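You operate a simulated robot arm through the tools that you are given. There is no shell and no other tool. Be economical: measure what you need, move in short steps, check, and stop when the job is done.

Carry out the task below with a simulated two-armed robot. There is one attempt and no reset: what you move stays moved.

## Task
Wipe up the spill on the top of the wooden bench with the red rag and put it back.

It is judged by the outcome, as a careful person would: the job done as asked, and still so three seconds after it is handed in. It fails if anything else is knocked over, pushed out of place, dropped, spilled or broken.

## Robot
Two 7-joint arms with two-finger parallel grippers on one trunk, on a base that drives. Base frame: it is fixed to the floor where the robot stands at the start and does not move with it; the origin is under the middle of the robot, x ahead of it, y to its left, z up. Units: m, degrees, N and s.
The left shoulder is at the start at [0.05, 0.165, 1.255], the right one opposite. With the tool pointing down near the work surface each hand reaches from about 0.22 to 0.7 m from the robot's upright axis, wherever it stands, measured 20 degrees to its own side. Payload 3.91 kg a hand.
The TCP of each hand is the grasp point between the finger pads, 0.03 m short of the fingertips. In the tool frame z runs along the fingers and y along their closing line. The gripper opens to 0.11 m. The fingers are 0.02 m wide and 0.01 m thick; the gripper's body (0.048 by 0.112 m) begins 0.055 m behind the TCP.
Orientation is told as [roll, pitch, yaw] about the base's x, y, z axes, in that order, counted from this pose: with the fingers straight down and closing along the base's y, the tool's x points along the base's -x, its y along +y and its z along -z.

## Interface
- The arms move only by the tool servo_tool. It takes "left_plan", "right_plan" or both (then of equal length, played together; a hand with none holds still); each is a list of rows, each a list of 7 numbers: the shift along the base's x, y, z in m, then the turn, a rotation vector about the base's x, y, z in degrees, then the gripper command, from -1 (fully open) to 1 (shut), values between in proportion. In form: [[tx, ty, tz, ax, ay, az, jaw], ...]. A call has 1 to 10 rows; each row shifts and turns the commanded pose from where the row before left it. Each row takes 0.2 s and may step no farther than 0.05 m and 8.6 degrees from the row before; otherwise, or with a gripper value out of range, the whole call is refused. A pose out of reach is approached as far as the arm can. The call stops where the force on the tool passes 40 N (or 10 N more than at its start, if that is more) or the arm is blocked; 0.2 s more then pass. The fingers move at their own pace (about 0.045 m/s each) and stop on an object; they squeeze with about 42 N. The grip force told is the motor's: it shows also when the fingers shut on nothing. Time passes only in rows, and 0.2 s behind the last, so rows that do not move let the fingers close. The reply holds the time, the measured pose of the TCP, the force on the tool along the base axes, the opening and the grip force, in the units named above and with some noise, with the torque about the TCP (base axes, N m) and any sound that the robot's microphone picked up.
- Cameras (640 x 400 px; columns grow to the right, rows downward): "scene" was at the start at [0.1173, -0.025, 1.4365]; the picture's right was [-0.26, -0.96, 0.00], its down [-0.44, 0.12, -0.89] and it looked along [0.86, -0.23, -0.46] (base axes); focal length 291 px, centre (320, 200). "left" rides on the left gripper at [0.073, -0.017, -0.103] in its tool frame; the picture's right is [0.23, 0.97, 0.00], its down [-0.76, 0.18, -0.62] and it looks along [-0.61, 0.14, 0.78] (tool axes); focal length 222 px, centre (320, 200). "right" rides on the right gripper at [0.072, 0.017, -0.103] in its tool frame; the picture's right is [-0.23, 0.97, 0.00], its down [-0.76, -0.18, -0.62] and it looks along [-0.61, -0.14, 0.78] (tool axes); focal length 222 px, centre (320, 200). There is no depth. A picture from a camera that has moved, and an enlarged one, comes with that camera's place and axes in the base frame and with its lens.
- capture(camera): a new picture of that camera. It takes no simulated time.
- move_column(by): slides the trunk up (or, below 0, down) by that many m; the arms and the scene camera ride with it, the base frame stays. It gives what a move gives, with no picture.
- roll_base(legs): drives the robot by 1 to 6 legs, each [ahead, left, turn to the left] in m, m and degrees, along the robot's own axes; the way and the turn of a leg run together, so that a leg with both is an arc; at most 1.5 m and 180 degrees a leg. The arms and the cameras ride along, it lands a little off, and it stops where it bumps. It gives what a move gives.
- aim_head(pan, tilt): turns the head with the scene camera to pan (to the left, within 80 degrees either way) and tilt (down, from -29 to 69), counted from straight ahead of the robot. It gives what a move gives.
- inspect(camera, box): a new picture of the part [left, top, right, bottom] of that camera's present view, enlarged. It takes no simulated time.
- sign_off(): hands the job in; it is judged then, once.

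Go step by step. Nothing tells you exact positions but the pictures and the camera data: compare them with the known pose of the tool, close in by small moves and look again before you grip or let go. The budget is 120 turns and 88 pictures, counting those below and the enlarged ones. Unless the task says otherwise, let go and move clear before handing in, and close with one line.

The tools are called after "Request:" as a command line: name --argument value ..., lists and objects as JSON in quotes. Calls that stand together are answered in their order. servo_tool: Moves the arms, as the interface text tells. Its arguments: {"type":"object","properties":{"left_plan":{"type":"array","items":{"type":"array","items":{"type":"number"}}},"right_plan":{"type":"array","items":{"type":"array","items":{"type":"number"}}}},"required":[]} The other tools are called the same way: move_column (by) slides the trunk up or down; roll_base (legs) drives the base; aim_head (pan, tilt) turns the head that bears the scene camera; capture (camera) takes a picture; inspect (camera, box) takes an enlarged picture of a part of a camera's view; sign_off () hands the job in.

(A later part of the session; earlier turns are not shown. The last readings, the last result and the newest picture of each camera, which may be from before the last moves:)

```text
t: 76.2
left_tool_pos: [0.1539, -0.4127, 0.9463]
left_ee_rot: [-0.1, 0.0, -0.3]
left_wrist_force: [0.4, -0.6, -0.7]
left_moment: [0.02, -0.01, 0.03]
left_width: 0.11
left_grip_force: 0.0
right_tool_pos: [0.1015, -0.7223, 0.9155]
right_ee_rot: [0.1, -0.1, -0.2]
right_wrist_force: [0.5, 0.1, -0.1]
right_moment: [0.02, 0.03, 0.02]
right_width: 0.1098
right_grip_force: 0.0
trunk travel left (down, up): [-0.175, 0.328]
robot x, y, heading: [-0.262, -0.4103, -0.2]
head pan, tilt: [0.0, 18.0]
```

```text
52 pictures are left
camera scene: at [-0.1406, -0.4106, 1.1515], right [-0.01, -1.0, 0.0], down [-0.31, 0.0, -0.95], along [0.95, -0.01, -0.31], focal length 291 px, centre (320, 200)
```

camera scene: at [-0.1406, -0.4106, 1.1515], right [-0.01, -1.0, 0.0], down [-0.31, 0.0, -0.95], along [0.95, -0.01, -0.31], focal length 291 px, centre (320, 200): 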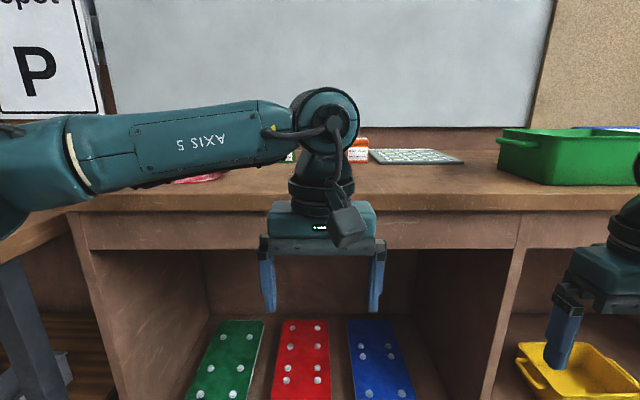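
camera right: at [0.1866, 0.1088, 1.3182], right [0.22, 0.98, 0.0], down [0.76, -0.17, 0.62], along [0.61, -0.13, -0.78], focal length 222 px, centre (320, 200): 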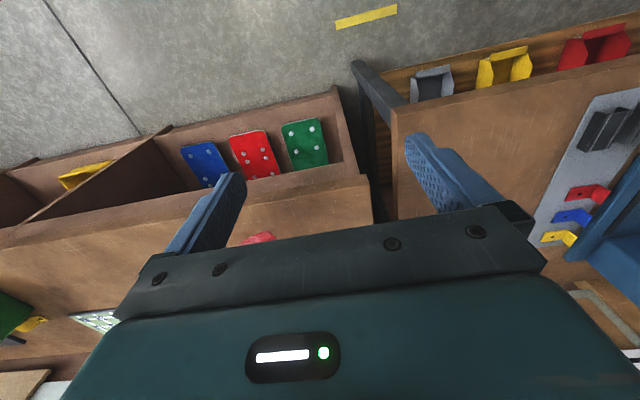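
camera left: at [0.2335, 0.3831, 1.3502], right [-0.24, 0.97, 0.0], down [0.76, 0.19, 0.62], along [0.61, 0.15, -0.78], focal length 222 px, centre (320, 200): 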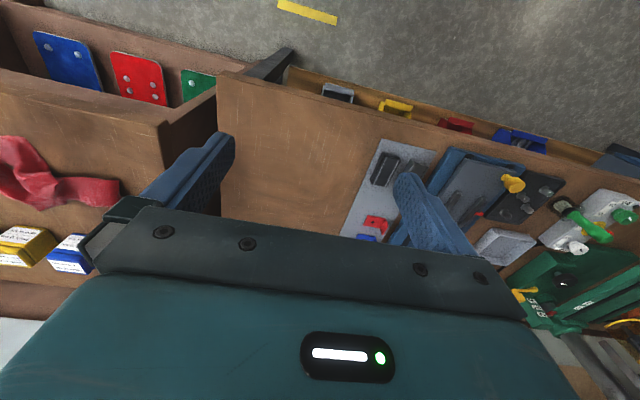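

The bench top is about z=0.94 with its front edge at x≈0.45. I'll raise back up, drive in, and survey the surface closely with the wrist cameras.

Request:
inspect --camera "scene" --box '[360, 130, 520, 230]'

Request:
move_column --by 0.3

Request:
aim_head --pan 0 --tilt 40

Request:
inspect --camera "scene" --box '[130, 80, 330, 205]'

Request:
inspect --camera "scene" --box '[310, 80, 510, 205]'

```text
4.00 times, centred on (440, 180) of scene
camera zoom: at [-0.1406, -0.4106, 1.1515], right [-0.01, -1.0, 0.0], down [-0.31, 0.0, -0.95], along [0.95, -0.01, -0.31], focal length 1164 px, centre (-160, 280)
```

zoom: 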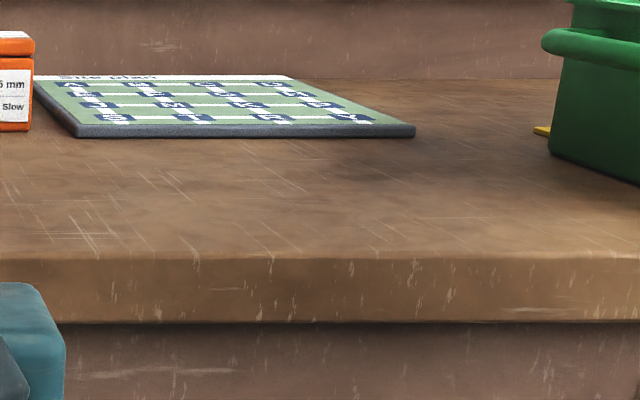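

```text
t: 79.2
left_tool_pos: [0.1531, -0.4127, 1.2471]
left_ee_rot: [-0.1, 0.0, -0.4]
left_wrist_force: [-0.4, -0.4, -0.4]
left_moment: [0.02, -0.02, 0.0]
left_width: 0.11
left_grip_force: 0.1
right_tool_pos: [0.1006, -0.7214, 1.2147]
right_ee_rot: [0.1, 0.0, -0.3]
right_wrist_force: [-0.9, 0.5, -0.6]
right_moment: [-0.03, 0.03, 0.01]
right_width: 0.1101
right_grip_force: 0.0
trunk travel left (down, up): [-0.475, 0.028]
robot x, y, heading: [-0.2604, -0.4071, -0.4]
head pan, tilt: [0.0, 18.0]
```

```text
t: 80.1
left_tool_pos: [0.1532, -0.4137, 1.2467]
left_ee_rot: [-0.1, 0.1, -0.3]
left_wrist_force: [-0.5, 0.3, 0.7]
left_moment: [-0.02, 0.02, -0.04]
left_width: 0.11
left_grip_force: 0.1
right_tool_pos: [0.1, -0.7225, 1.2152]
right_ee_rot: [0.1, 0.0, -0.2]
right_wrist_force: [-0.1, -0.4, -0.8]
right_moment: [-0.01, -0.01, -0.01]
right_width: 0.11
right_grip_force: 0.0
trunk travel left (down, up): [-0.475, 0.028]
robot x, y, heading: [-0.2618, -0.4107, -0.6]
head pan, tilt: [0.0, 40.0]
```

```text
3.20 times, centred on (230, 142) of scene
camera zoom: at [-0.1489, -0.4105, 1.417], right [-0.01, -1.0, 0.0], down [-0.64, 0.0, -0.77], along [0.77, 0.0, -0.64], focal length 931 px, centre (608, 384)
```

zoom: 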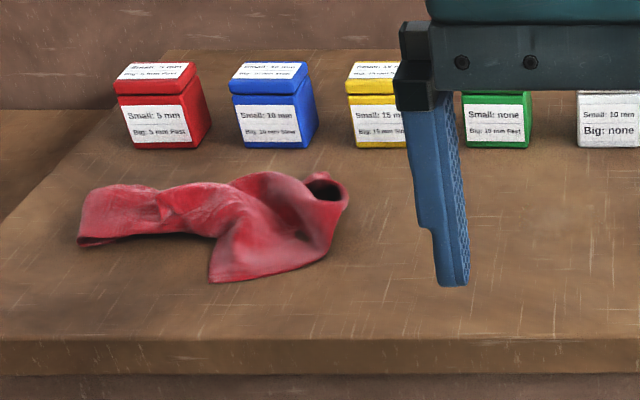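

```text
3.20 times, centred on (410, 142) of scene
camera zoom: at [-0.1489, -0.4105, 1.417], right [-0.01, -1.0, 0.0], down [-0.64, 0.0, -0.77], along [0.77, 0.0, -0.64], focal length 931 px, centre (32, 384)
```

zoom: 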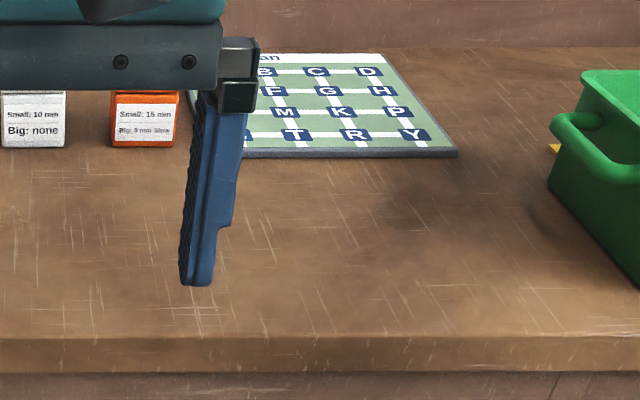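

A dark smudge sits between the letter board and the green bin, around (0.72, -0.84); it may be the spill. I'll drive there for a close look.

Request:
roll_base --legs '[[0.2, -0.4, 0]]'

Request:
capture --camera "scene"

Request:
inspect --camera "left" --box '[100, 40, 540, 240]'

```text
t: 84.2
left_tool_pos: [0.3494, -0.8174, 1.2454]
left_ee_rot: [-0.1, -0.1, -0.3]
left_wrist_force: [0.0, 0.3, 0.9]
left_moment: [0.03, -0.04, 0.01]
left_width: 0.1097
left_grip_force: 0.1
right_tool_pos: [0.297, -1.1259, 1.2151]
right_ee_rot: [0.1, 0.0, -0.4]
right_wrist_force: [-0.3, 0.3, -0.1]
right_moment: [-0.01, -0.04, -0.04]
right_width: 0.11
right_grip_force: 0.0
trunk travel left (down, up): [-0.475, 0.028]
robot x, y, heading: [-0.0715, -0.8139, -0.2]
head pan, tilt: [0.0, 40.0]
```

```text
48 pictures are left
camera scene: at [0.0467, -0.8147, 1.4169], right [-0.01, -1.0, 0.0], down [-0.64, 0.0, -0.77], along [0.77, 0.0, -0.64], focal length 291 px, centre (320, 200)
```

scene: 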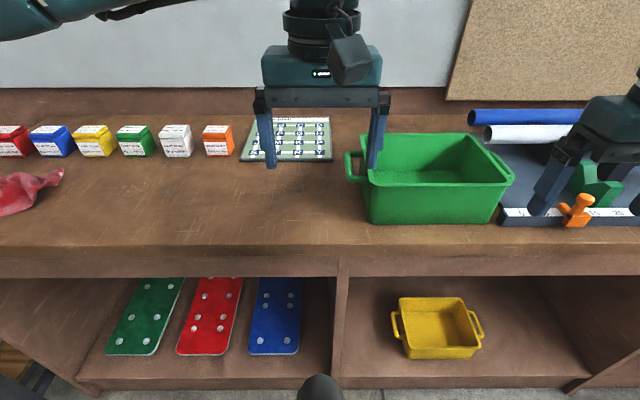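

```text
1.45 times, centred on (320, 140) of left
camera zoom: at [0.2769, -0.8345, 1.3502], right [-0.22, 0.97, 0.0], down [0.76, 0.17, 0.62], along [0.61, 0.14, -0.78], focal length 323 px, centre (320, 287)
```

zoom: 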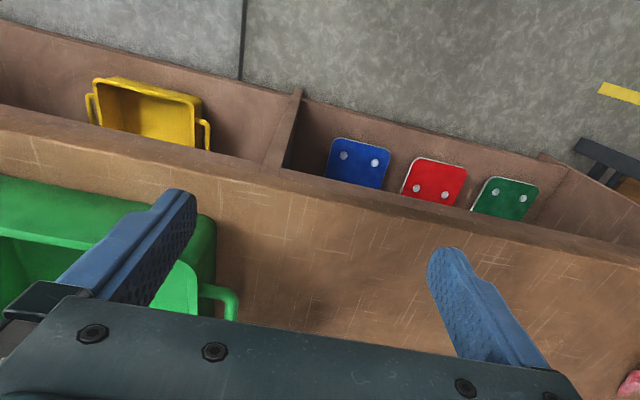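

Request:
inspect --camera "scene" --box '[230, 120, 390, 220]'

Request:
inspect --camera "left" --box '[220, 150, 420, 275]'

```text
4.00 times, centred on (310, 170) of scene
camera zoom: at [0.0467, -0.8147, 1.4169], right [-0.01, -1.0, 0.0], down [-0.64, 0.0, -0.77], along [0.77, 0.0, -0.64], focal length 1164 px, centre (360, 320)
```

zoom: 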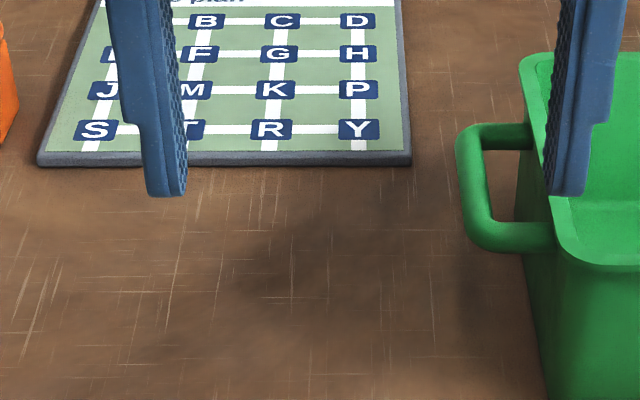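

```text
3.20 times, centred on (320, 212) of left
camera zoom: at [0.2769, -0.8345, 1.3502], right [-0.22, 0.97, 0.0], down [0.76, 0.17, 0.62], along [0.61, 0.14, -0.78], focal length 711 px, centre (320, 160)
```

zoom: 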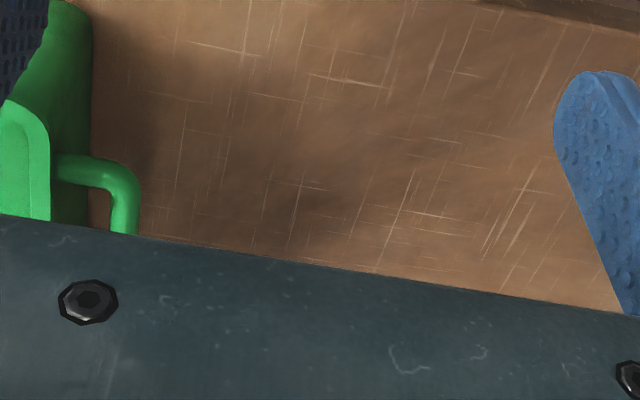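

There is a dark stain about 0.14 m across near (0.67, -0.78), between the letter board and the bin handle — I take this as the spill. Next I go to the rag, which is about (0.63, -0.13), to take it with the left hand.

Request:
roll_base --legs '[[0.12, 0.56, 0]]'

Request:
servo_tool --left_plan '[[0.03, 0.03, -0.02, 0, 0, 0, -1], [0.03, 0.03, -0.02, 0, 0, 0, -1], [0.03, 0.02, -0.02, 0, 0, 0, -1], [0.02, 0.0, -0.02, 0, 0, 0, -1]]'

Request:
aim_head --pan 5 --tilt 42

Request:
capture --camera "scene"

Request:
capture --camera "left"

```text
t: 89.6
left_tool_pos: [0.4718, -0.2589, 1.2466]
left_ee_rot: [-0.1, 0.1, -0.6]
left_wrist_force: [0.3, 0.3, -1.1]
left_moment: [0.01, 0.0, 0.01]
left_width: 0.11
left_grip_force: 0.0
right_tool_pos: [0.4185, -0.5673, 1.2158]
right_ee_rot: [0.2, 0.0, -0.6]
right_wrist_force: [-0.4, -0.7, 0.5]
right_moment: [0.01, 0.0, 0.0]
right_width: 0.1099
right_grip_force: 0.0
trunk travel left (down, up): [-0.475, 0.028]
robot x, y, heading: [0.0577, -0.2478, -0.9]
head pan, tilt: [0.0, 40.0]
```

```text
t: 90.6
left_tool_pos: [0.5828, -0.1785, 1.167]
left_ee_rot: [-0.1, 0.0, -0.7]
left_wrist_force: [0.5, 0.6, 0.2]
left_moment: [-0.03, -0.02, -0.05]
left_width: 0.1103
left_grip_force: 0.0
right_tool_pos: [0.4179, -0.5679, 1.215]
right_ee_rot: [0.1, 0.0, -0.7]
right_wrist_force: [-0.3, 0.2, 0.4]
right_moment: [0.01, -0.03, -0.01]
right_width: 0.11
right_grip_force: 0.1
trunk travel left (down, up): [-0.475, 0.028]
robot x, y, heading: [0.0564, -0.2521, -0.5]
head pan, tilt: [0.0, 40.0]
```

```text
t: 91.2
left_tool_pos: [0.5815, -0.179, 1.1669]
left_ee_rot: [0.0, 0.1, -0.5]
left_wrist_force: [0.4, -0.4, -0.5]
left_moment: [0.01, 0.01, -0.04]
left_width: 0.1099
left_grip_force: 0.0
right_tool_pos: [0.418, -0.567, 1.2146]
right_ee_rot: [0.1, 0.0, -0.7]
right_wrist_force: [0.2, -0.1, 0.7]
right_moment: [0.03, 0.04, 0.01]
right_width: 0.1099
right_grip_force: 0.0
trunk travel left (down, up): [-0.475, 0.028]
robot x, y, heading: [0.0575, -0.2511, -0.5]
head pan, tilt: [5.0, 42.0]
```

```text
44 pictures are left
camera scene: at [0.1675, -0.2466, 1.414], right [0.08, -1.0, 0.0], down [-0.67, -0.05, -0.74], along [0.74, 0.06, -0.67], focal length 291 px, centre (320, 200)
```

scene: 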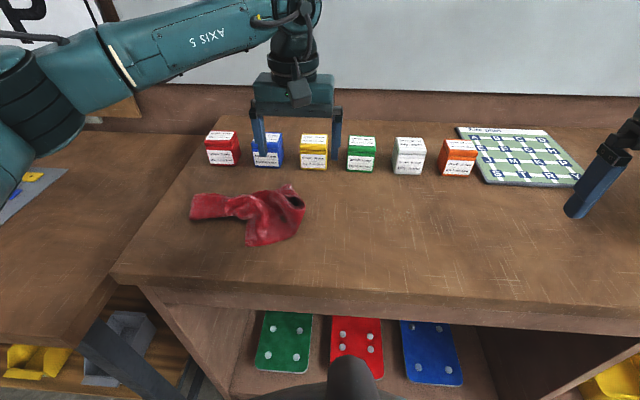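

```text
43 pictures are left
camera left: at [0.5096, -0.1951, 1.2697], right [-0.22, 0.98, 0.0], down [0.76, 0.17, 0.62], along [0.61, 0.13, -0.78], focal length 222 px, centre (320, 200)
```

left: 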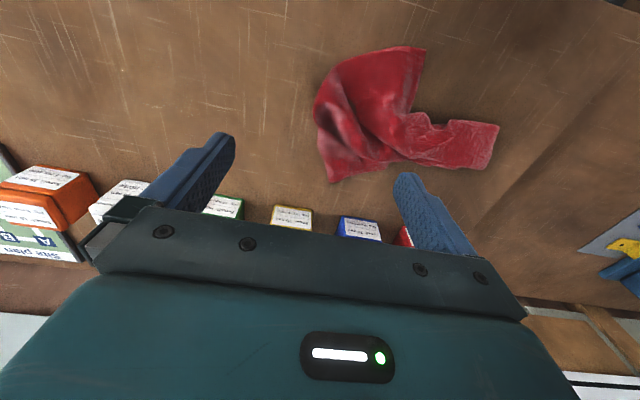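

The rag's lump is around (0.61, -0.10). I'll bring the left hand above it and look again.

Request:
servo_tool --left_plan '[[0.015, 0.035, -0.02, 0, 0, 0, -1], [0.015, 0.035, -0.03, 0, 0, 0, -1], [0, 0, -0.03, 0, 0, 0, -1], [0, 0, -0.02, 0, 0, 0, -1]]'

Request:
capture --camera "scene"

Request:
capture --camera "left"

```text
t: 92.2
left_tool_pos: [0.6131, -0.1087, 1.0668]
left_ee_rot: [-0.1, -0.1, -0.6]
left_wrist_force: [0.9, -0.5, 0.9]
left_moment: [-0.04, 0.05, 0.01]
left_width: 0.1097
left_grip_force: 0.1
right_tool_pos: [0.4184, -0.5673, 1.2154]
right_ee_rot: [0.1, 0.0, -0.6]
right_wrist_force: [0.5, -0.8, 0.3]
right_moment: [-0.01, -0.01, 0.01]
right_width: 0.1101
right_grip_force: 0.0
trunk travel left (down, up): [-0.475, 0.028]
robot x, y, heading: [0.0558, -0.2518, -0.7]
head pan, tilt: [5.0, 42.0]
```

```text
42 pictures are left
camera scene: at [0.1677, -0.2463, 1.414], right [0.08, -1.0, 0.0], down [-0.67, -0.05, -0.74], along [0.74, 0.06, -0.67], focal length 291 px, centre (320, 200)
```

scene: 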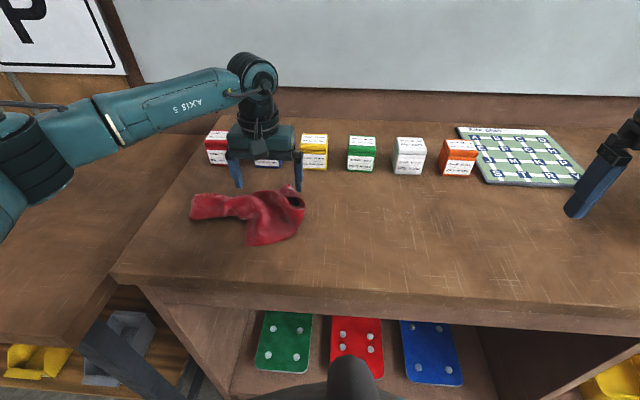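

```text
41 pictures are left
camera left: at [0.5405, -0.1256, 1.1702], right [-0.22, 0.98, 0.0], down [0.76, 0.17, 0.62], along [0.61, 0.13, -0.78], focal length 222 px, centre (320, 200)
```

left: 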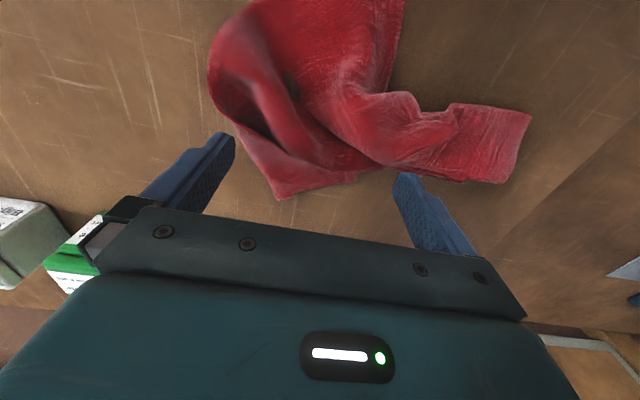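

The rag's narrow neck (about (0.615, -0.01)) is graspable with the fingers closing along x. I'll yaw the hand by 90° and move above the neck.

Request:
servo_tool --left_plan '[[0, 0.02, 0, 0, 0, -8.5, -1], [0, 0.02, 0, 0, 0, -8.5, -1], [0, 0.02, 0, 0, 0, -8.5, -1], [0, 0.02, 0, 0, 0, -8.5, -1], [0, 0.014, 0, 0, 0, -8.5, -1], [0, 0, 0, 0, 0, -8.5, -1], [0, 0, 0, 0, 0, -8.5, -1], [0, 0, 0, 0, 0, -8.5, -1], [0, 0, 0, 0, 0, -8.5, -1], [0, 0, 0, 0, 0, -8.5, -1]]'

Request:
capture --camera "scene"

Request:
capture --camera "left"

```text
t: 94.4
left_tool_pos: [0.6137, -0.0345, 1.0685]
left_ee_rot: [-0.1, 0.0, -31.6]
left_wrist_force: [-0.2, 1.1, -0.6]
left_moment: [0.02, 0.02, 0.02]
left_width: 0.1101
left_grip_force: 0.1
left hand out of reach, approached as far as the arm can: row 4, 5, 6, 7, 8, 9, 10
right_tool_pos: [0.4182, -0.5674, 1.214]
right_ee_rot: [0.1, 0.0, -0.6]
right_wrist_force: [0.3, -0.5, -0.5]
right_moment: [0.01, -0.01, 0.0]
right_width: 0.1102
right_grip_force: 0.1
trunk travel left (down, up): [-0.475, 0.028]
robot x, y, heading: [0.0544, -0.2505, -0.4]
head pan, tilt: [5.0, 42.0]
```

```text
40 pictures are left
camera scene: at [0.1676, -0.2466, 1.414], right [0.08, -1.0, 0.0], down [-0.67, -0.05, -0.74], along [0.74, 0.06, -0.67], focal length 291 px, centre (320, 200)
```

scene: 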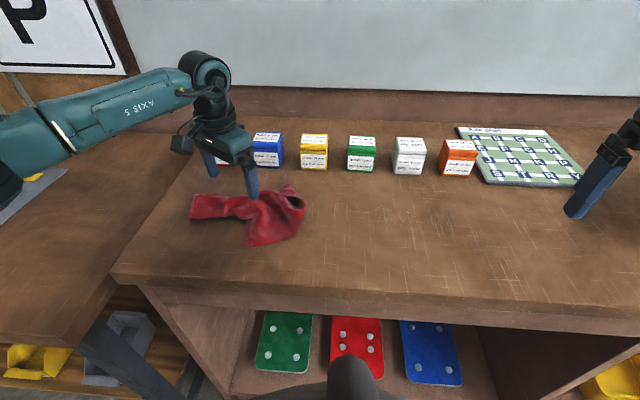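

```text
39 pictures are left
camera left: at [0.542, -0.012, 1.1713], right [0.32, 0.95, 0.0], down [0.74, -0.25, 0.62], along [0.59, -0.2, -0.78], focal length 222 px, centre (320, 200)
```

left: 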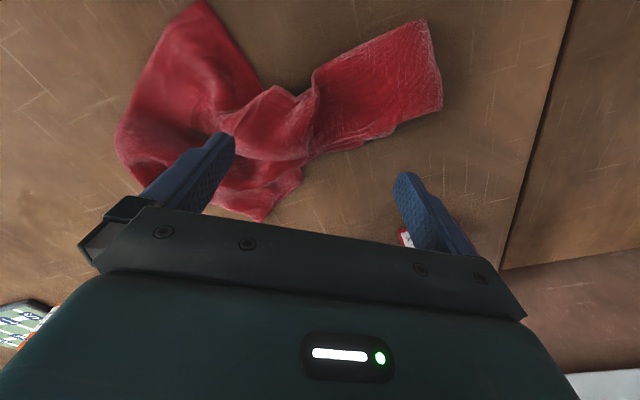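

The wrist hits a limit at -32°; I'll turn the other way toward +90°.

Request:
servo_tool --left_plan '[[0, 0, 0, 0, 0, 8.5, -1], [0, 0, 0, 0, 0, 8.5, -1], [0, 0, 0, 0, 0, 8.5, -1], [0, 0, 0, 0, 0, 8.5, -1], [0, 0, 0, 0, 0, 8.5, -1], [0, 0, 0, 0, 0, 8.5, -1], [0, 0, 0, 0, 0, 8.5, -1], [0, 0, 0, 0, 0, 8.5, -1], [0, 0, 0, 0, 0, 8.5, -1], [0, 0, 0, 0, 0, 8.5, -1]]'

```text
t: 96.6
left_tool_pos: [0.6105, -0.0342, 1.0674]
left_ee_rot: [0.0, -0.1, 53.5]
left_wrist_force: [0.0, 0.5, -0.9]
left_moment: [0.04, 0.01, 0.0]
left_width: 0.1098
left_grip_force: 0.1
right_tool_pos: [0.4177, -0.5664, 1.2143]
right_ee_rot: [0.2, 0.0, -0.6]
right_wrist_force: [-0.5, 0.1, -0.2]
right_moment: [0.01, 0.0, -0.02]
right_width: 0.1101
right_grip_force: 0.0
trunk travel left (down, up): [-0.475, 0.028]
robot x, y, heading: [0.0569, -0.2463, -1.0]
head pan, tilt: [5.0, 42.0]
```

Request:
servo_tool --left_plan '[[0, 0, 0, 0, 0, 8.5, -1], [0, 0, 0, 0, 0, 8.5, -1], [0, 0, 0, 0, 0, 8.5, -1], [0, 0, 0, 0, 0, 6.0, -1]]'

Request:
capture --camera "scene"

Request:
capture --camera "left"

```text
t: 97.6
left_tool_pos: [0.6124, -0.0348, 1.0662]
left_ee_rot: [0.0, 0.0, 84.9]
left_wrist_force: [-0.6, -0.2, 0.4]
left_moment: [0.04, 0.01, -0.01]
left_width: 0.1102
left_grip_force: 0.1
right_tool_pos: [0.4168, -0.5665, 1.2155]
right_ee_rot: [0.1, 0.1, -0.7]
right_wrist_force: [-0.1, -0.8, 0.3]
right_moment: [0.02, -0.04, -0.02]
right_width: 0.1101
right_grip_force: 0.0
trunk travel left (down, up): [-0.475, 0.028]
robot x, y, heading: [0.0555, -0.2503, -0.9]
head pan, tilt: [5.0, 42.0]
```

```text
38 pictures are left
camera scene: at [0.1676, -0.2466, 1.414], right [0.08, -1.0, 0.0], down [-0.67, -0.05, -0.74], along [0.74, 0.06, -0.67], focal length 291 px, centre (320, 200)
```

scene: 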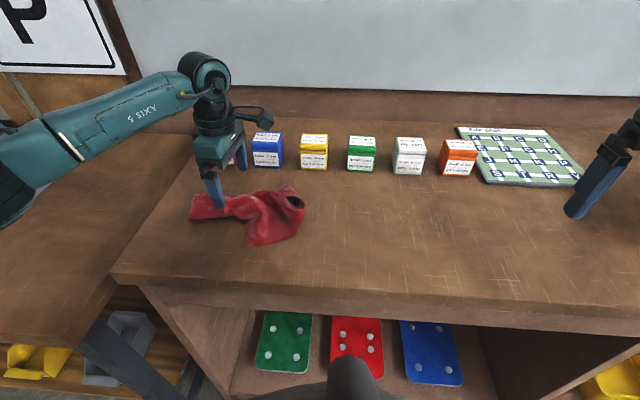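

```text
37 pictures are left
camera left: at [0.6226, -0.1087, 1.1701], right [-0.99, -0.14, 0.0], down [-0.11, 0.77, 0.62], along [-0.09, 0.62, -0.78], focal length 222 px, centre (320, 200)
```

left: 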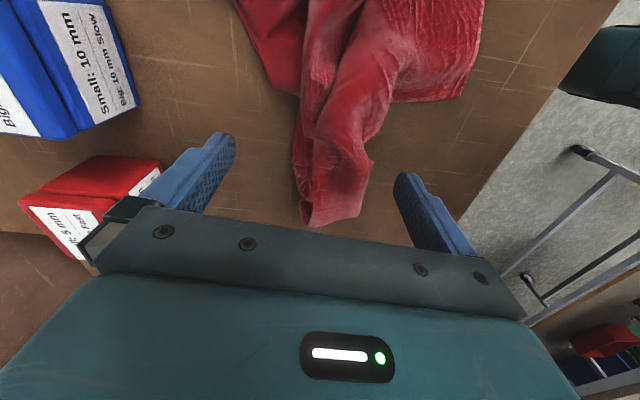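

The rag's neck lies nicely between the fingers. I'll descend in small steps, watching the force.

Request:
servo_tool --left_plan '[[-0.01, -0.01, -0.03, 0, 0, 0, -1], [0, 0, -0.03, 0, 0, 0, -1], [0, 0, -0.015, 0, 0, 0, -1], [0, 0, -0.005, 0, 0, 0, -1], [0, 0, 0, 0, 0, 0, -1]]'

Request:
capture --camera "left"

```text
t: 98.4
left_tool_pos: [0.6001, -0.0428, 1.0093]
left_ee_rot: [-0.1, 0.1, 84.7]
left_wrist_force: [-14.4, 0.0, 17.2]
left_moment: [0.24, 1.43, 0.25]
left_width: 0.1102
left_grip_force: 0.2
right_tool_pos: [0.4161, -0.5676, 1.2156]
right_ee_rot: [0.1, 0.0, -0.5]
right_wrist_force: [0.1, 0.1, -0.3]
right_moment: [0.02, 0.02, -0.02]
right_width: 0.1098
right_grip_force: 0.1
trunk travel left (down, up): [-0.475, 0.028]
robot x, y, heading: [0.0562, -0.2511, -0.4]
head pan, tilt: [5.0, 42.0]
stopped in row 3 (left hand): the force on the tool passed its limit at 48 N (the readings are from after the stop); the commanded pose is now the measured one
```

```text
36 pictures are left
camera left: at [0.6097, -0.1179, 1.114], right [-0.99, -0.14, 0.0], down [-0.11, 0.78, 0.62], along [-0.08, 0.62, -0.78], focal length 222 px, centre (320, 200)
```

left: 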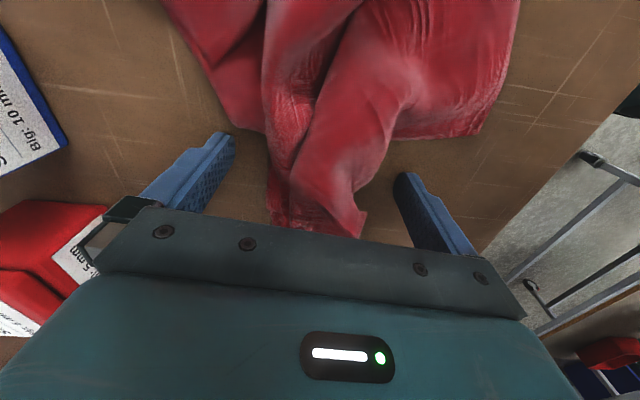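

The fingertips touch the bench, so the top is at z≈0.978. I'll ease up slightly and close on the rag.

Request:
servo_tool --left_plan '[[0, 0, 0.004, 0, 0, 0, -1], [0, 0, 0, 0, 0, 0, 1], [0, 0, 0, 0, 0, 0, 1], [0, 0, 0, 0, 0, 0, 1], [0, 0, 0, 0, 0, 0, 1], [0, 0, 0, 0, 0, 0, 1], [0, 0, 0, 0, 0, 0, 1], [0, 0, 0, 0, 0, 0, 1]]'

Request:
capture --camera "left"

```text
t: 100.2
left_tool_pos: [0.6027, -0.044, 1.0128]
left_ee_rot: [-0.5, 0.2, 84.8]
left_wrist_force: [1.0, -0.2, 4.2]
left_moment: [0.0, -0.07, 0.0]
left_width: 0.0054
left_grip_force: 39.4
right_tool_pos: [0.4169, -0.5659, 1.2152]
right_ee_rot: [0.0, 0.0, -0.5]
right_wrist_force: [0.9, -0.4, -0.1]
right_moment: [0.0, -0.01, -0.02]
right_width: 0.1099
right_grip_force: 0.1
trunk travel left (down, up): [-0.475, 0.028]
robot x, y, heading: [0.0542, -0.2543, -0.6]
head pan, tilt: [5.0, 42.0]
```

```text
35 pictures are left
camera left: at [0.612, -0.1177, 1.1168], right [-0.99, -0.14, -0.01], down [-0.11, 0.78, 0.62], along [-0.08, 0.61, -0.78], focal length 222 px, centre (320, 200)
```

left: 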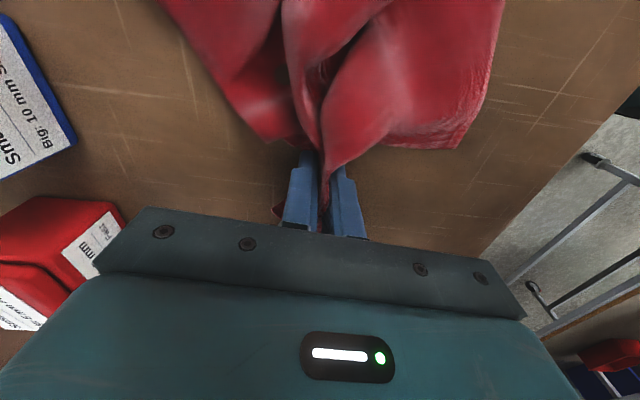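

The rag is soft and pinched (5 mm gap). I'll lift it 0.14 m and check.

Request:
servo_tool --left_plan '[[0, 0, 0.02, 0, 0, 0, 1], [0, 0, 0.03, 0, 0, 0, 1], [0, 0, 0.03, 0, 0, 0, 1], [0, 0, 0.03, 0, 0, 0, 1], [0, 0, 0.03, 0, 0, 0, 1], [0, 0, 0, 0, 0, 0, 1]]'

Request:
capture --camera "scene"

```text
t: 101.6
left_tool_pos: [0.6045, -0.0414, 1.1534]
left_ee_rot: [-0.5, 0.1, 84.8]
left_wrist_force: [-0.7, 1.2, 0.1]
left_moment: [0.03, -0.02, -0.01]
left_width: 0.0051
left_grip_force: 42.2
right_tool_pos: [0.4178, -0.5667, 1.216]
right_ee_rot: [0.1, 0.1, -0.6]
right_wrist_force: [0.0, 0.5, -0.7]
right_moment: [-0.01, 0.02, 0.05]
right_width: 0.1103
right_grip_force: 0.0
trunk travel left (down, up): [-0.475, 0.028]
robot x, y, heading: [0.0555, -0.248, -0.7]
head pan, tilt: [5.0, 42.0]
```

```text
34 pictures are left
camera scene: at [0.1678, -0.2463, 1.4139], right [0.08, -1.0, 0.0], down [-0.67, -0.05, -0.74], along [0.74, 0.06, -0.67], focal length 291 px, centre (320, 200)
```

scene: 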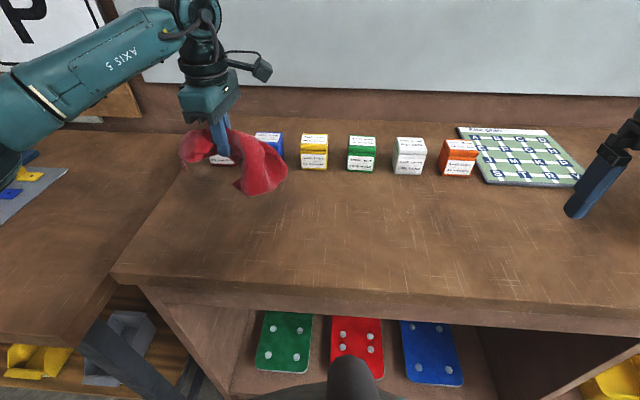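

The rag is held and the bench under it is clean, so the dark patch by the bin is the spill (with z=0.978 it sits near (0.62, -0.775)). I'll raise a bit and drive right.

Request:
servo_tool --left_plan '[[0, 0, 0.03, 0, 0, 0, 1], [0, 0, 0.03, 0, 0, 0, 1], [0, 0, 0, 0, 0, 0, 1]]'

Request:
roll_base --legs '[[0, -0.69, 0]]'

Request:
aim_head --pan 8 --tilt 45

Request:
capture --camera "scene"

Request:
capture --camera "left"

```text
t: 102.4
left_tool_pos: [0.6027, -0.0435, 1.2119]
left_ee_rot: [-0.3, 0.1, 84.7]
left_wrist_force: [-0.5, -0.2, -0.3]
left_moment: [0.0, 0.01, 0.0]
left_width: 0.0052
left_grip_force: 42.1
right_tool_pos: [0.4176, -0.5666, 1.2153]
right_ee_rot: [0.1, -0.1, -0.5]
right_wrist_force: [0.4, 0.5, -0.6]
right_moment: [0.04, 0.03, -0.01]
right_width: 0.1099
right_grip_force: 0.0
trunk travel left (down, up): [-0.475, 0.028]
robot x, y, heading: [0.0544, -0.2503, -0.3]
head pan, tilt: [5.0, 42.0]
```

```text
t: 108.9
left_tool_pos: [0.5982, -0.732, 1.2109]
left_ee_rot: [-0.4, 0.0, 85.1]
left_wrist_force: [-0.3, 0.4, 0.4]
left_moment: [-0.02, 0.04, 0.0]
left_width: 0.0053
left_grip_force: 42.2
right_tool_pos: [0.4134, -1.2551, 1.2154]
right_ee_rot: [0.1, 0.0, -0.2]
right_wrist_force: [0.3, -0.6, 0.2]
right_moment: [0.01, 0.0, 0.01]
right_width: 0.11
right_grip_force: 0.0
trunk travel left (down, up): [-0.475, 0.028]
robot x, y, heading: [0.0501, -0.9442, -0.1]
head pan, tilt: [5.0, 42.0]
```

```text
t: 109.5
left_tool_pos: [0.5959, -0.7335, 1.2108]
left_ee_rot: [-0.3, 0.1, 85.0]
left_wrist_force: [0.1, -0.3, 0.2]
left_moment: [0.03, -0.02, 0.0]
left_width: 0.0051
left_grip_force: 41.6
right_tool_pos: [0.4127, -1.2565, 1.2135]
right_ee_rot: [0.1, 0.0, -0.3]
right_wrist_force: [-0.1, -0.8, 0.0]
right_moment: [-0.02, -0.02, 0.01]
right_width: 0.11
right_grip_force: 0.0
trunk travel left (down, up): [-0.475, 0.028]
robot x, y, heading: [0.0489, -0.9445, -0.3]
head pan, tilt: [8.0, 45.0]
```

```text
33 pictures are left
camera scene: at [0.159, -0.9328, 1.4097], right [0.13, -0.99, 0.0], down [-0.7, -0.09, -0.71], along [0.7, 0.09, -0.71], focal length 291 px, centre (320, 200)
```

scene: 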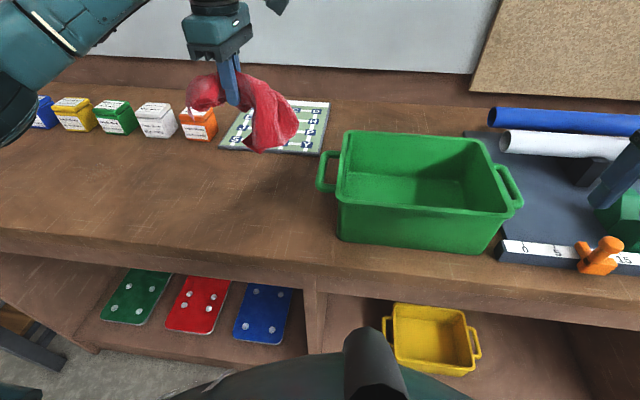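

```text
32 pictures are left
camera left: at [0.6065, -0.8068, 1.3151], right [-0.99, -0.14, -0.01], down [-0.12, 0.78, 0.62], along [-0.08, 0.61, -0.78], focal length 222 px, centre (320, 200)
```

left: 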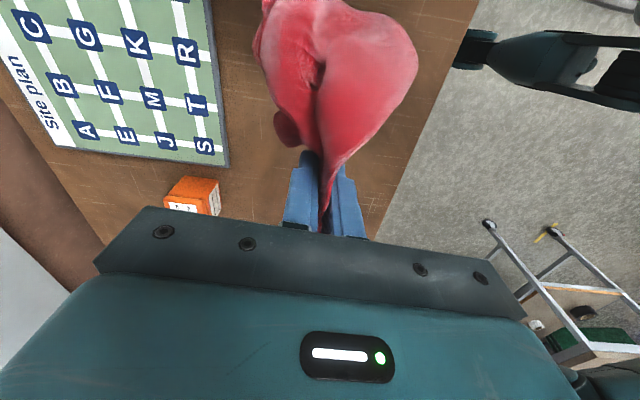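

Let me zoom on the surface to fix the stain's extent.

Request:
inspect --camera "scene" --box '[160, 110, 360, 235]'

```text
3.20 times, centred on (260, 172) of scene
camera zoom: at [0.159, -0.9328, 1.4097], right [0.13, -0.99, 0.0], down [-0.7, -0.09, -0.71], along [0.7, 0.09, -0.71], focal length 931 px, centre (512, 288)
```

zoom: 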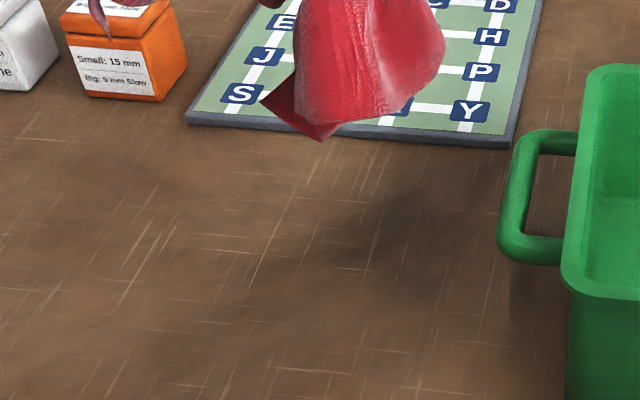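

The stain is centred near (0.625, -0.784), about ±6 cm. I'll lower the rag onto it gently.

Request:
servo_tool --left_plan '[[0.01, -0.01, -0.04, 0, 0, 0, 1], [0.01, -0.01, -0.04, 0, 0, 0, 1], [0, 0, -0.04, 0, 0, 0, 1], [0, 0, -0.03, 0, 0, 0, 1], [0, 0, -0.03, 0, 0, 0, 1], [0, 0, -0.012, 0, 0, 0, 1], [0, 0, -0.004, 0, 0, 0, 1]]'

Request:
capture --camera "scene"

Request:
capture --camera "left"

```text
t: 111.1
left_tool_pos: [0.6154, -0.7514, 1.015]
left_ee_rot: [-0.6, 0.0, 85.0]
left_wrist_force: [-0.5, 0.0, 2.5]
left_moment: [-0.01, 0.0, -0.02]
left_width: 0.005
left_grip_force: 41.8
right_tool_pos: [0.413, -1.2572, 1.2152]
right_ee_rot: [0.1, 0.0, -0.3]
right_wrist_force: [0.4, -0.5, 1.1]
right_moment: [-0.01, -0.01, 0.02]
right_width: 0.11
right_grip_force: 0.0
trunk travel left (down, up): [-0.475, 0.028]
robot x, y, heading: [0.0512, -0.9426, -0.5]
head pan, tilt: [8.0, 45.0]
```

```text
30 pictures are left
camera scene: at [0.1586, -0.9328, 1.4097], right [0.13, -0.99, 0.0], down [-0.7, -0.09, -0.71], along [0.7, 0.09, -0.71], focal length 291 px, centre (320, 200)
```

scene: 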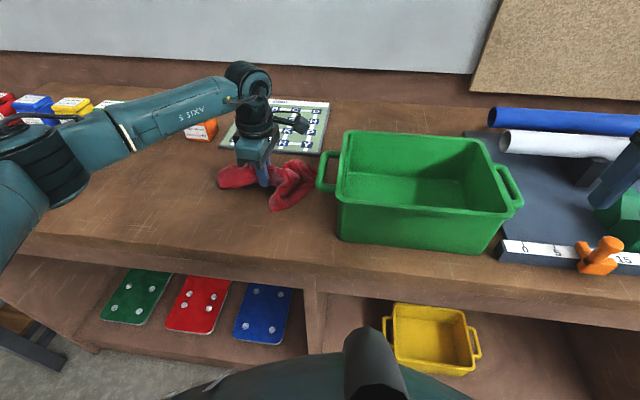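

```text
29 pictures are left
camera left: at [0.6254, -0.8257, 1.1196], right [-0.99, -0.14, -0.01], down [-0.12, 0.78, 0.62], along [-0.08, 0.61, -0.78], focal length 222 px, centre (320, 200)
```

left: 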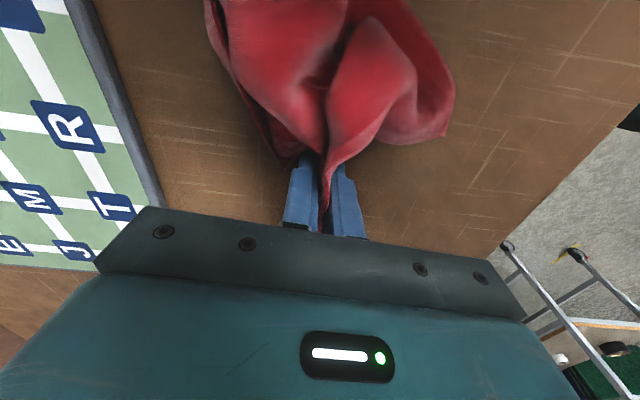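

The rag is on the stain. I'll press lightly and wipe in strokes along x, stepping through y and staying clear of the bin handle and board.

Request:
servo_tool --left_plan '[[-0.02, 0, -0.004, 0, 0, 0, 1], [-0.03, 0, 0, 0, 0, 0, 1], [-0.02, 0, 0, 0, 0, 0, 1], [0.03, -0.01, 0, 0, 0, 0, 1], [0.03, 0, 0, 0, 0, 0, 1], [0.03, 0, 0, 0, 0, 0, 1], [0.03, 0, 0, 0, 0, 0, 1], [0.02, 0, 0, 0, 0, 0, 1], [-0.03, -0.012, 0, 0, 0, 0, 1], [-0.03, 0, 0, 0, 0, 0, 1]]'

Request:
servo_tool --left_plan '[[-0.03, 0, 0, 0, 0, 0, 1], [-0.03, 0, 0, 0, 0, 0, 1], [-0.02, 0, 0, 0, 0, 0, 1], [0.03, -0.012, 0, 0, 0, 0, 1], [0.03, 0, 0, 0, 0, 0, 1], [0.03, 0, 0, 0, 0, 0, 1], [0.03, 0, 0, 0, 0, 0, 1], [0.02, 0, 0, 0, 0, 0, 1], [-0.03, 0.025, 0, 0, 0, 0, 1], [-0.03, 0.025, 0, 0, 0, 0, 1]]'

Request:
capture --camera "scene"

```text
t: 113.3
left_tool_pos: [0.6247, -0.7759, 1.0129]
left_ee_rot: [-0.6, 0.1, 85.1]
left_wrist_force: [4.4, 0.2, 16.1]
left_moment: [-0.17, -0.24, 0.05]
left_width: 0.0052
left_grip_force: 42.3
right_tool_pos: [0.4113, -1.2569, 1.2154]
right_ee_rot: [0.0, 0.0, -0.2]
right_wrist_force: [-0.1, 0.3, 0.4]
right_moment: [0.05, -0.01, 0.0]
right_width: 0.1101
right_grip_force: 0.1
trunk travel left (down, up): [-0.475, 0.028]
robot x, y, heading: [0.0465, -0.941, -0.4]
head pan, tilt: [8.0, 45.0]
```

```text
t: 115.5
left_tool_pos: [0.6266, -0.7375, 1.0133]
left_ee_rot: [-0.7, 0.1, 85.0]
left_wrist_force: [3.3, 0.4, 15.7]
left_moment: [-0.2, -0.19, 0.03]
left_width: 0.005
left_grip_force: 42.1
right_tool_pos: [0.4114, -1.2557, 1.2154]
right_ee_rot: [0.2, 0.1, -0.3]
right_wrist_force: [-0.7, 0.8, -0.3]
right_moment: [0.01, 0.02, 0.04]
right_width: 0.1102
right_grip_force: 0.0
trunk travel left (down, up): [-0.475, 0.028]
robot x, y, heading: [0.0447, -0.9432, -0.5]
head pan, tilt: [8.0, 45.0]
```

```text
28 pictures are left
camera scene: at [0.1576, -0.9333, 1.4099], right [0.13, -0.99, 0.0], down [-0.7, -0.09, -0.71], along [0.7, 0.09, -0.71], focal length 291 px, centre (320, 200)
```

scene: 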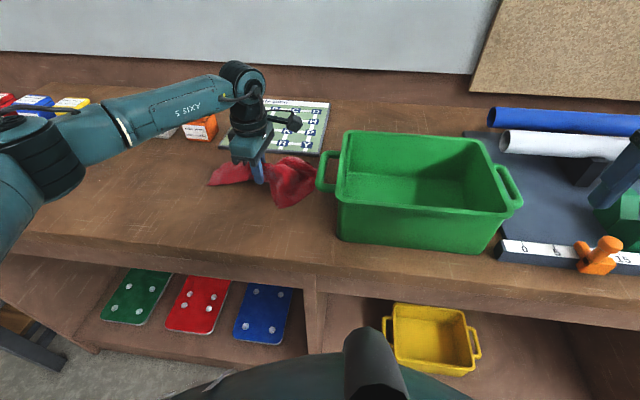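

Good contact (≈16 N). I'll lift and back away to see how the stain looks.

Request:
servo_tool --left_plan '[[0, 0.01, 0.03, 0, 0, 0, 1], [0, 0.03, 0.04, 0, 0, 0, 1], [0, 0.04, 0.04, 0, 0, 0, 1], [0, 0.04, 0.04, 0, 0, 0, 1], [0, 0, 0.02, 0, 0, 0, 1]]'

Request:
inspect --camera "scene" --box '[160, 110, 360, 235]'

```text
refused: row 3 steps farther than a row can; nothing moved
```

```text
3.20 times, centred on (260, 172) of scene
camera zoom: at [0.1576, -0.9333, 1.4099], right [0.13, -0.99, 0.0], down [-0.7, -0.09, -0.71], along [0.7, 0.09, -0.71], focal length 931 px, centre (512, 288)
```

zoom: 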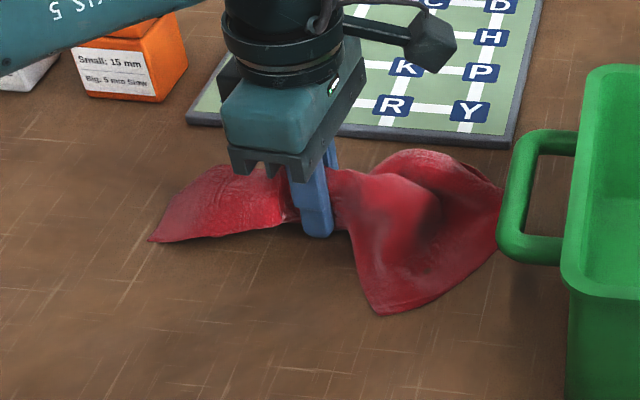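

Request:
servo_tool --left_plan '[[0, 0.01, 0.03, 0, 0, 0, 1], [0, 0.03, 0.03, 0, 0, 0, 1], [0, 0.03, 0.03, 0, 0, 0, 1], [0, 0.03, 0.03, 0, 0, 0, 1], [0, 0.02, 0.03, 0, 0, 0, 1]]'

Request:
inspect --camera "scene" --box '[160, 110, 360, 235]'

```text
t: 116.7
left_tool_pos: [0.6234, -0.616, 1.1612]
left_ee_rot: [-0.4, 0.1, 85.2]
left_wrist_force: [0.1, -0.4, -0.6]
left_moment: [-0.03, 0.01, 0.02]
left_width: 0.0051
left_grip_force: 42.0
right_tool_pos: [0.4139, -1.2559, 1.2153]
right_ee_rot: [0.1, -0.1, -0.4]
right_wrist_force: [0.7, -0.1, 0.3]
right_moment: [-0.02, 0.04, 0.0]
right_width: 0.1102
right_grip_force: 0.0
trunk travel left (down, up): [-0.475, 0.028]
robot x, y, heading: [0.0473, -0.9402, -0.1]
head pan, tilt: [8.0, 45.0]
```

```text
3.20 times, centred on (260, 172) of scene
camera zoom: at [0.1588, -0.9328, 1.4096], right [0.13, -0.99, 0.0], down [-0.7, -0.09, -0.71], along [0.7, 0.09, -0.71], focal length 931 px, centre (512, 288)
```

zoom: 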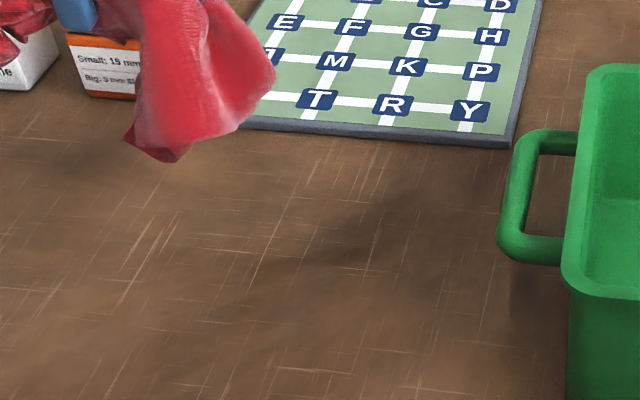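

The dark patch is unchanged, so it's shading, not the spill. I'll check the unseen right end and the region behind the bin, keeping hold of the rag.

Request:
roll_base --legs '[[-0.1, -0.9, 0]]'

Request:
aim_head --pan 10 --tilt 35

Request:
capture --camera "scene"

```text
t: 124.8
left_tool_pos: [0.5207, -1.5011, 1.1594]
left_ee_rot: [-0.4, 0.1, 85.3]
left_wrist_force: [0.3, 0.0, -0.1]
left_moment: [0.03, -0.03, -0.02]
left_width: 0.0051
left_grip_force: 42.2
right_tool_pos: [0.3123, -2.142, 1.2158]
right_ee_rot: [0.2, 0.0, 0.0]
right_wrist_force: [0.3, 0.2, 0.9]
right_moment: [0.01, -0.02, -0.02]
right_width: 0.1103
right_grip_force: 0.0
trunk travel left (down, up): [-0.475, 0.028]
robot x, y, heading: [-0.057, -1.8308, -0.1]
head pan, tilt: [8.0, 45.0]
```

```text
t: 125.6
left_tool_pos: [0.5205, -1.5016, 1.1602]
left_ee_rot: [-0.4, 0.0, 85.3]
left_wrist_force: [0.3, -0.4, -0.6]
left_moment: [0.0, 0.0, -0.04]
left_width: 0.0052
left_grip_force: 41.9
right_tool_pos: [0.3129, -2.1417, 1.2138]
right_ee_rot: [0.1, 0.0, 0.1]
right_wrist_force: [1.1, 0.9, 0.1]
right_moment: [-0.04, 0.0, -0.02]
right_width: 0.1101
right_grip_force: 0.1
trunk travel left (down, up): [-0.475, 0.028]
robot x, y, heading: [-0.0541, -1.8298, -0.0]
head pan, tilt: [10.0, 35.0]
```

```text
25 pictures are left
camera scene: at [0.0627, -1.8147, 1.4244], right [0.17, -0.99, 0.0], down [-0.57, -0.1, -0.82], along [0.81, 0.14, -0.57], focal length 291 px, centre (320, 200)
```

scene: 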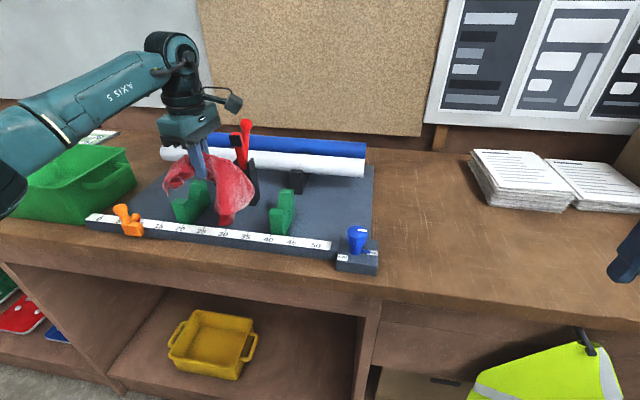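

The rag hangs close to the jig, so I'll raise it before anything else, then inspect this end of the bench.

Request:
servo_tool --left_plan '[[0, 0, 0.03, 0, 0, 0, 1], [0, 0, 0.03, 0, 0, 0, 1], [0, 0, 0.03, 0, 0, 0, 1]]'

Request:
inspect --camera "scene" --box '[360, 150, 640, 325]'

Request:
aim_head --pan -25 --tilt 38

Request:
capture --camera "scene"

```text
t: 126.4
left_tool_pos: [0.5215, -1.5013, 1.2509]
left_ee_rot: [-0.4, 0.1, 85.3]
left_wrist_force: [0.1, -0.6, -0.3]
left_moment: [0.0, -0.05, 0.0]
left_width: 0.0051
left_grip_force: 42.2
right_tool_pos: [0.3115, -2.1403, 1.2134]
right_ee_rot: [0.2, 0.1, 0.0]
right_wrist_force: [-0.2, -0.5, 0.1]
right_moment: [-0.05, -0.03, 0.0]
right_width: 0.1101
right_grip_force: 0.0
trunk travel left (down, up): [-0.475, 0.028]
robot x, y, heading: [-0.0572, -1.8312, -0.2]
head pan, tilt: [10.0, 35.0]
```

```text
2.29 times, centred on (500, 238) of scene
camera zoom: at [0.0623, -1.8152, 1.4245], right [0.17, -0.99, 0.0], down [-0.56, -0.1, -0.82], along [0.81, 0.14, -0.57], focal length 665 px, centre (-91, 114)
```

zoom: 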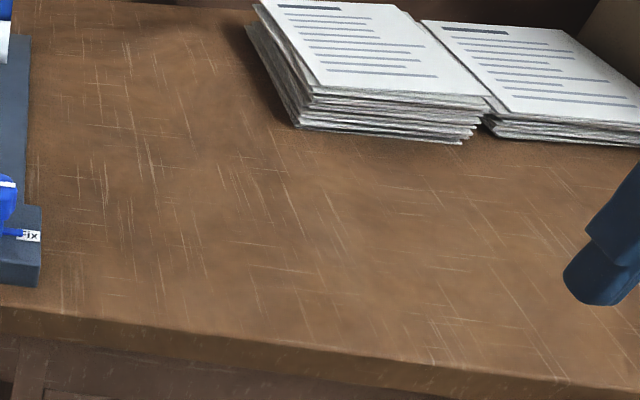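

```text
t: 127.4
left_tool_pos: [0.5224, -1.5023, 1.2498]
left_ee_rot: [-0.4, 0.2, 85.3]
left_wrist_force: [-0.2, -0.5, -0.8]
left_moment: [0.04, -0.05, 0.02]
left_width: 0.0048
left_grip_force: 42.3
right_tool_pos: [0.3113, -2.1428, 1.2146]
right_ee_rot: [0.1, 0.0, 0.0]
right_wrist_force: [0.8, 0.3, 0.0]
right_moment: [0.0, -0.03, -0.03]
right_width: 0.1099
right_grip_force: 0.1
trunk travel left (down, up): [-0.475, 0.028]
robot x, y, heading: [-0.0537, -1.8259, -0.1]
head pan, tilt: [-25.0, 38.0]
```

```text
23 pictures are left
camera scene: at [0.0541, -1.8663, 1.4199], right [-0.42, -0.91, 0.0], down [-0.56, 0.26, -0.79], along [0.71, -0.33, -0.62], focal length 291 px, centre (320, 200)
```

scene: 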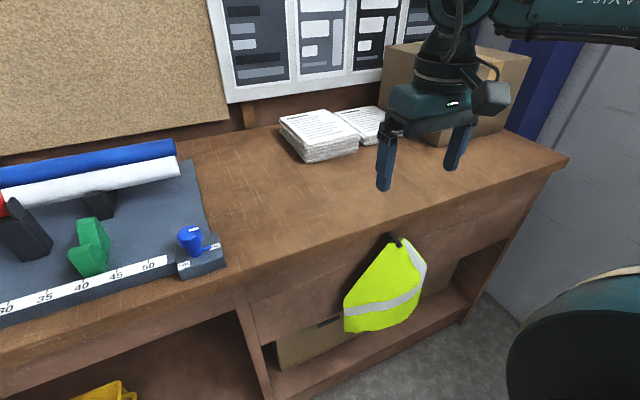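

This end is clean too. I'll go back, keeping the rag clear of the jig, and use the empty right hand's camera for a close look at the dark patch.

Request:
roll_base --legs '[[-0.15, 0, 0], [0, 1.39, 0], [0.2, 0, 0]]'

Request:
aim_head --pan -25 --tilt 42

Request:
inspect --camera "right" --box '[160, 60, 480, 260]'

Request:
capture --camera "scene"

```text
t: 142.0
left_tool_pos: [0.563, -0.0904, 1.2492]
left_ee_rot: [-0.4, 0.1, 86.3]
left_wrist_force: [0.2, 0.2, -0.8]
left_moment: [0.04, -0.02, -0.02]
left_width: 0.0051
left_grip_force: 41.9
right_tool_pos: [0.3631, -0.7341, 1.2146]
right_ee_rot: [0.1, 0.1, 0.9]
right_wrist_force: [-0.1, -0.2, 0.1]
right_moment: [0.0, 0.0, -0.04]
right_width: 0.1098
right_grip_force: 0.0
trunk travel left (down, up): [-0.475, 0.028]
robot x, y, heading: [-0.004, -0.4278, 0.6]
head pan, tilt: [-25.0, 38.0]
```

```text
t: 142.6
left_tool_pos: [0.5626, -0.0892, 1.2497]
left_ee_rot: [-0.4, 0.1, 86.3]
left_wrist_force: [-0.2, -0.5, 0.4]
left_moment: [-0.02, -0.02, -0.01]
left_width: 0.0052
left_grip_force: 41.7
right_tool_pos: [0.3628, -0.7336, 1.2151]
right_ee_rot: [0.1, 0.0, 1.0]
right_wrist_force: [-0.4, 0.4, -0.5]
right_moment: [-0.01, 0.02, -0.03]
right_width: 0.1101
right_grip_force: 0.1
trunk travel left (down, up): [-0.475, 0.028]
robot x, y, heading: [-0.0079, -0.4274, 0.8]
head pan, tilt: [-25.0, 42.0]
```

```text
2.00 times, centred on (320, 160) of right
camera zoom: at [0.2911, -0.7162, 1.3181], right [0.21, 0.98, 0.0], down [0.76, -0.17, 0.62], along [0.61, -0.13, -0.78], focal length 444 px, centre (320, 280)
```

zoom: 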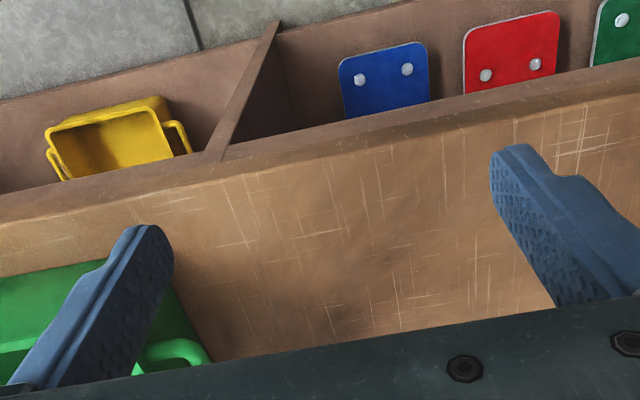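

```text
21 pictures are left
camera scene: at [0.0976, -0.4617, 1.414], right [-0.41, -0.91, 0.0], down [-0.61, 0.27, -0.74], along [0.68, -0.3, -0.67], focal length 291 px, centre (320, 200)
```

scene: 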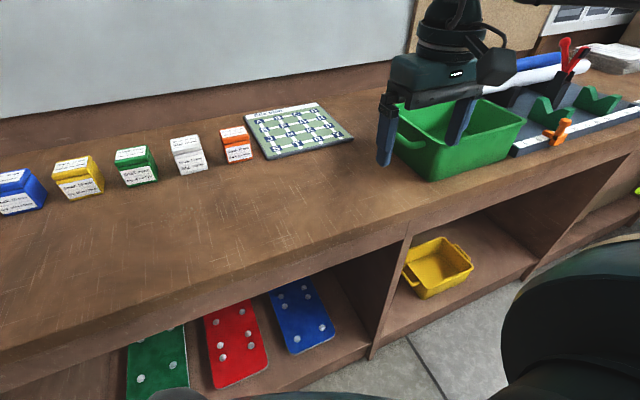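

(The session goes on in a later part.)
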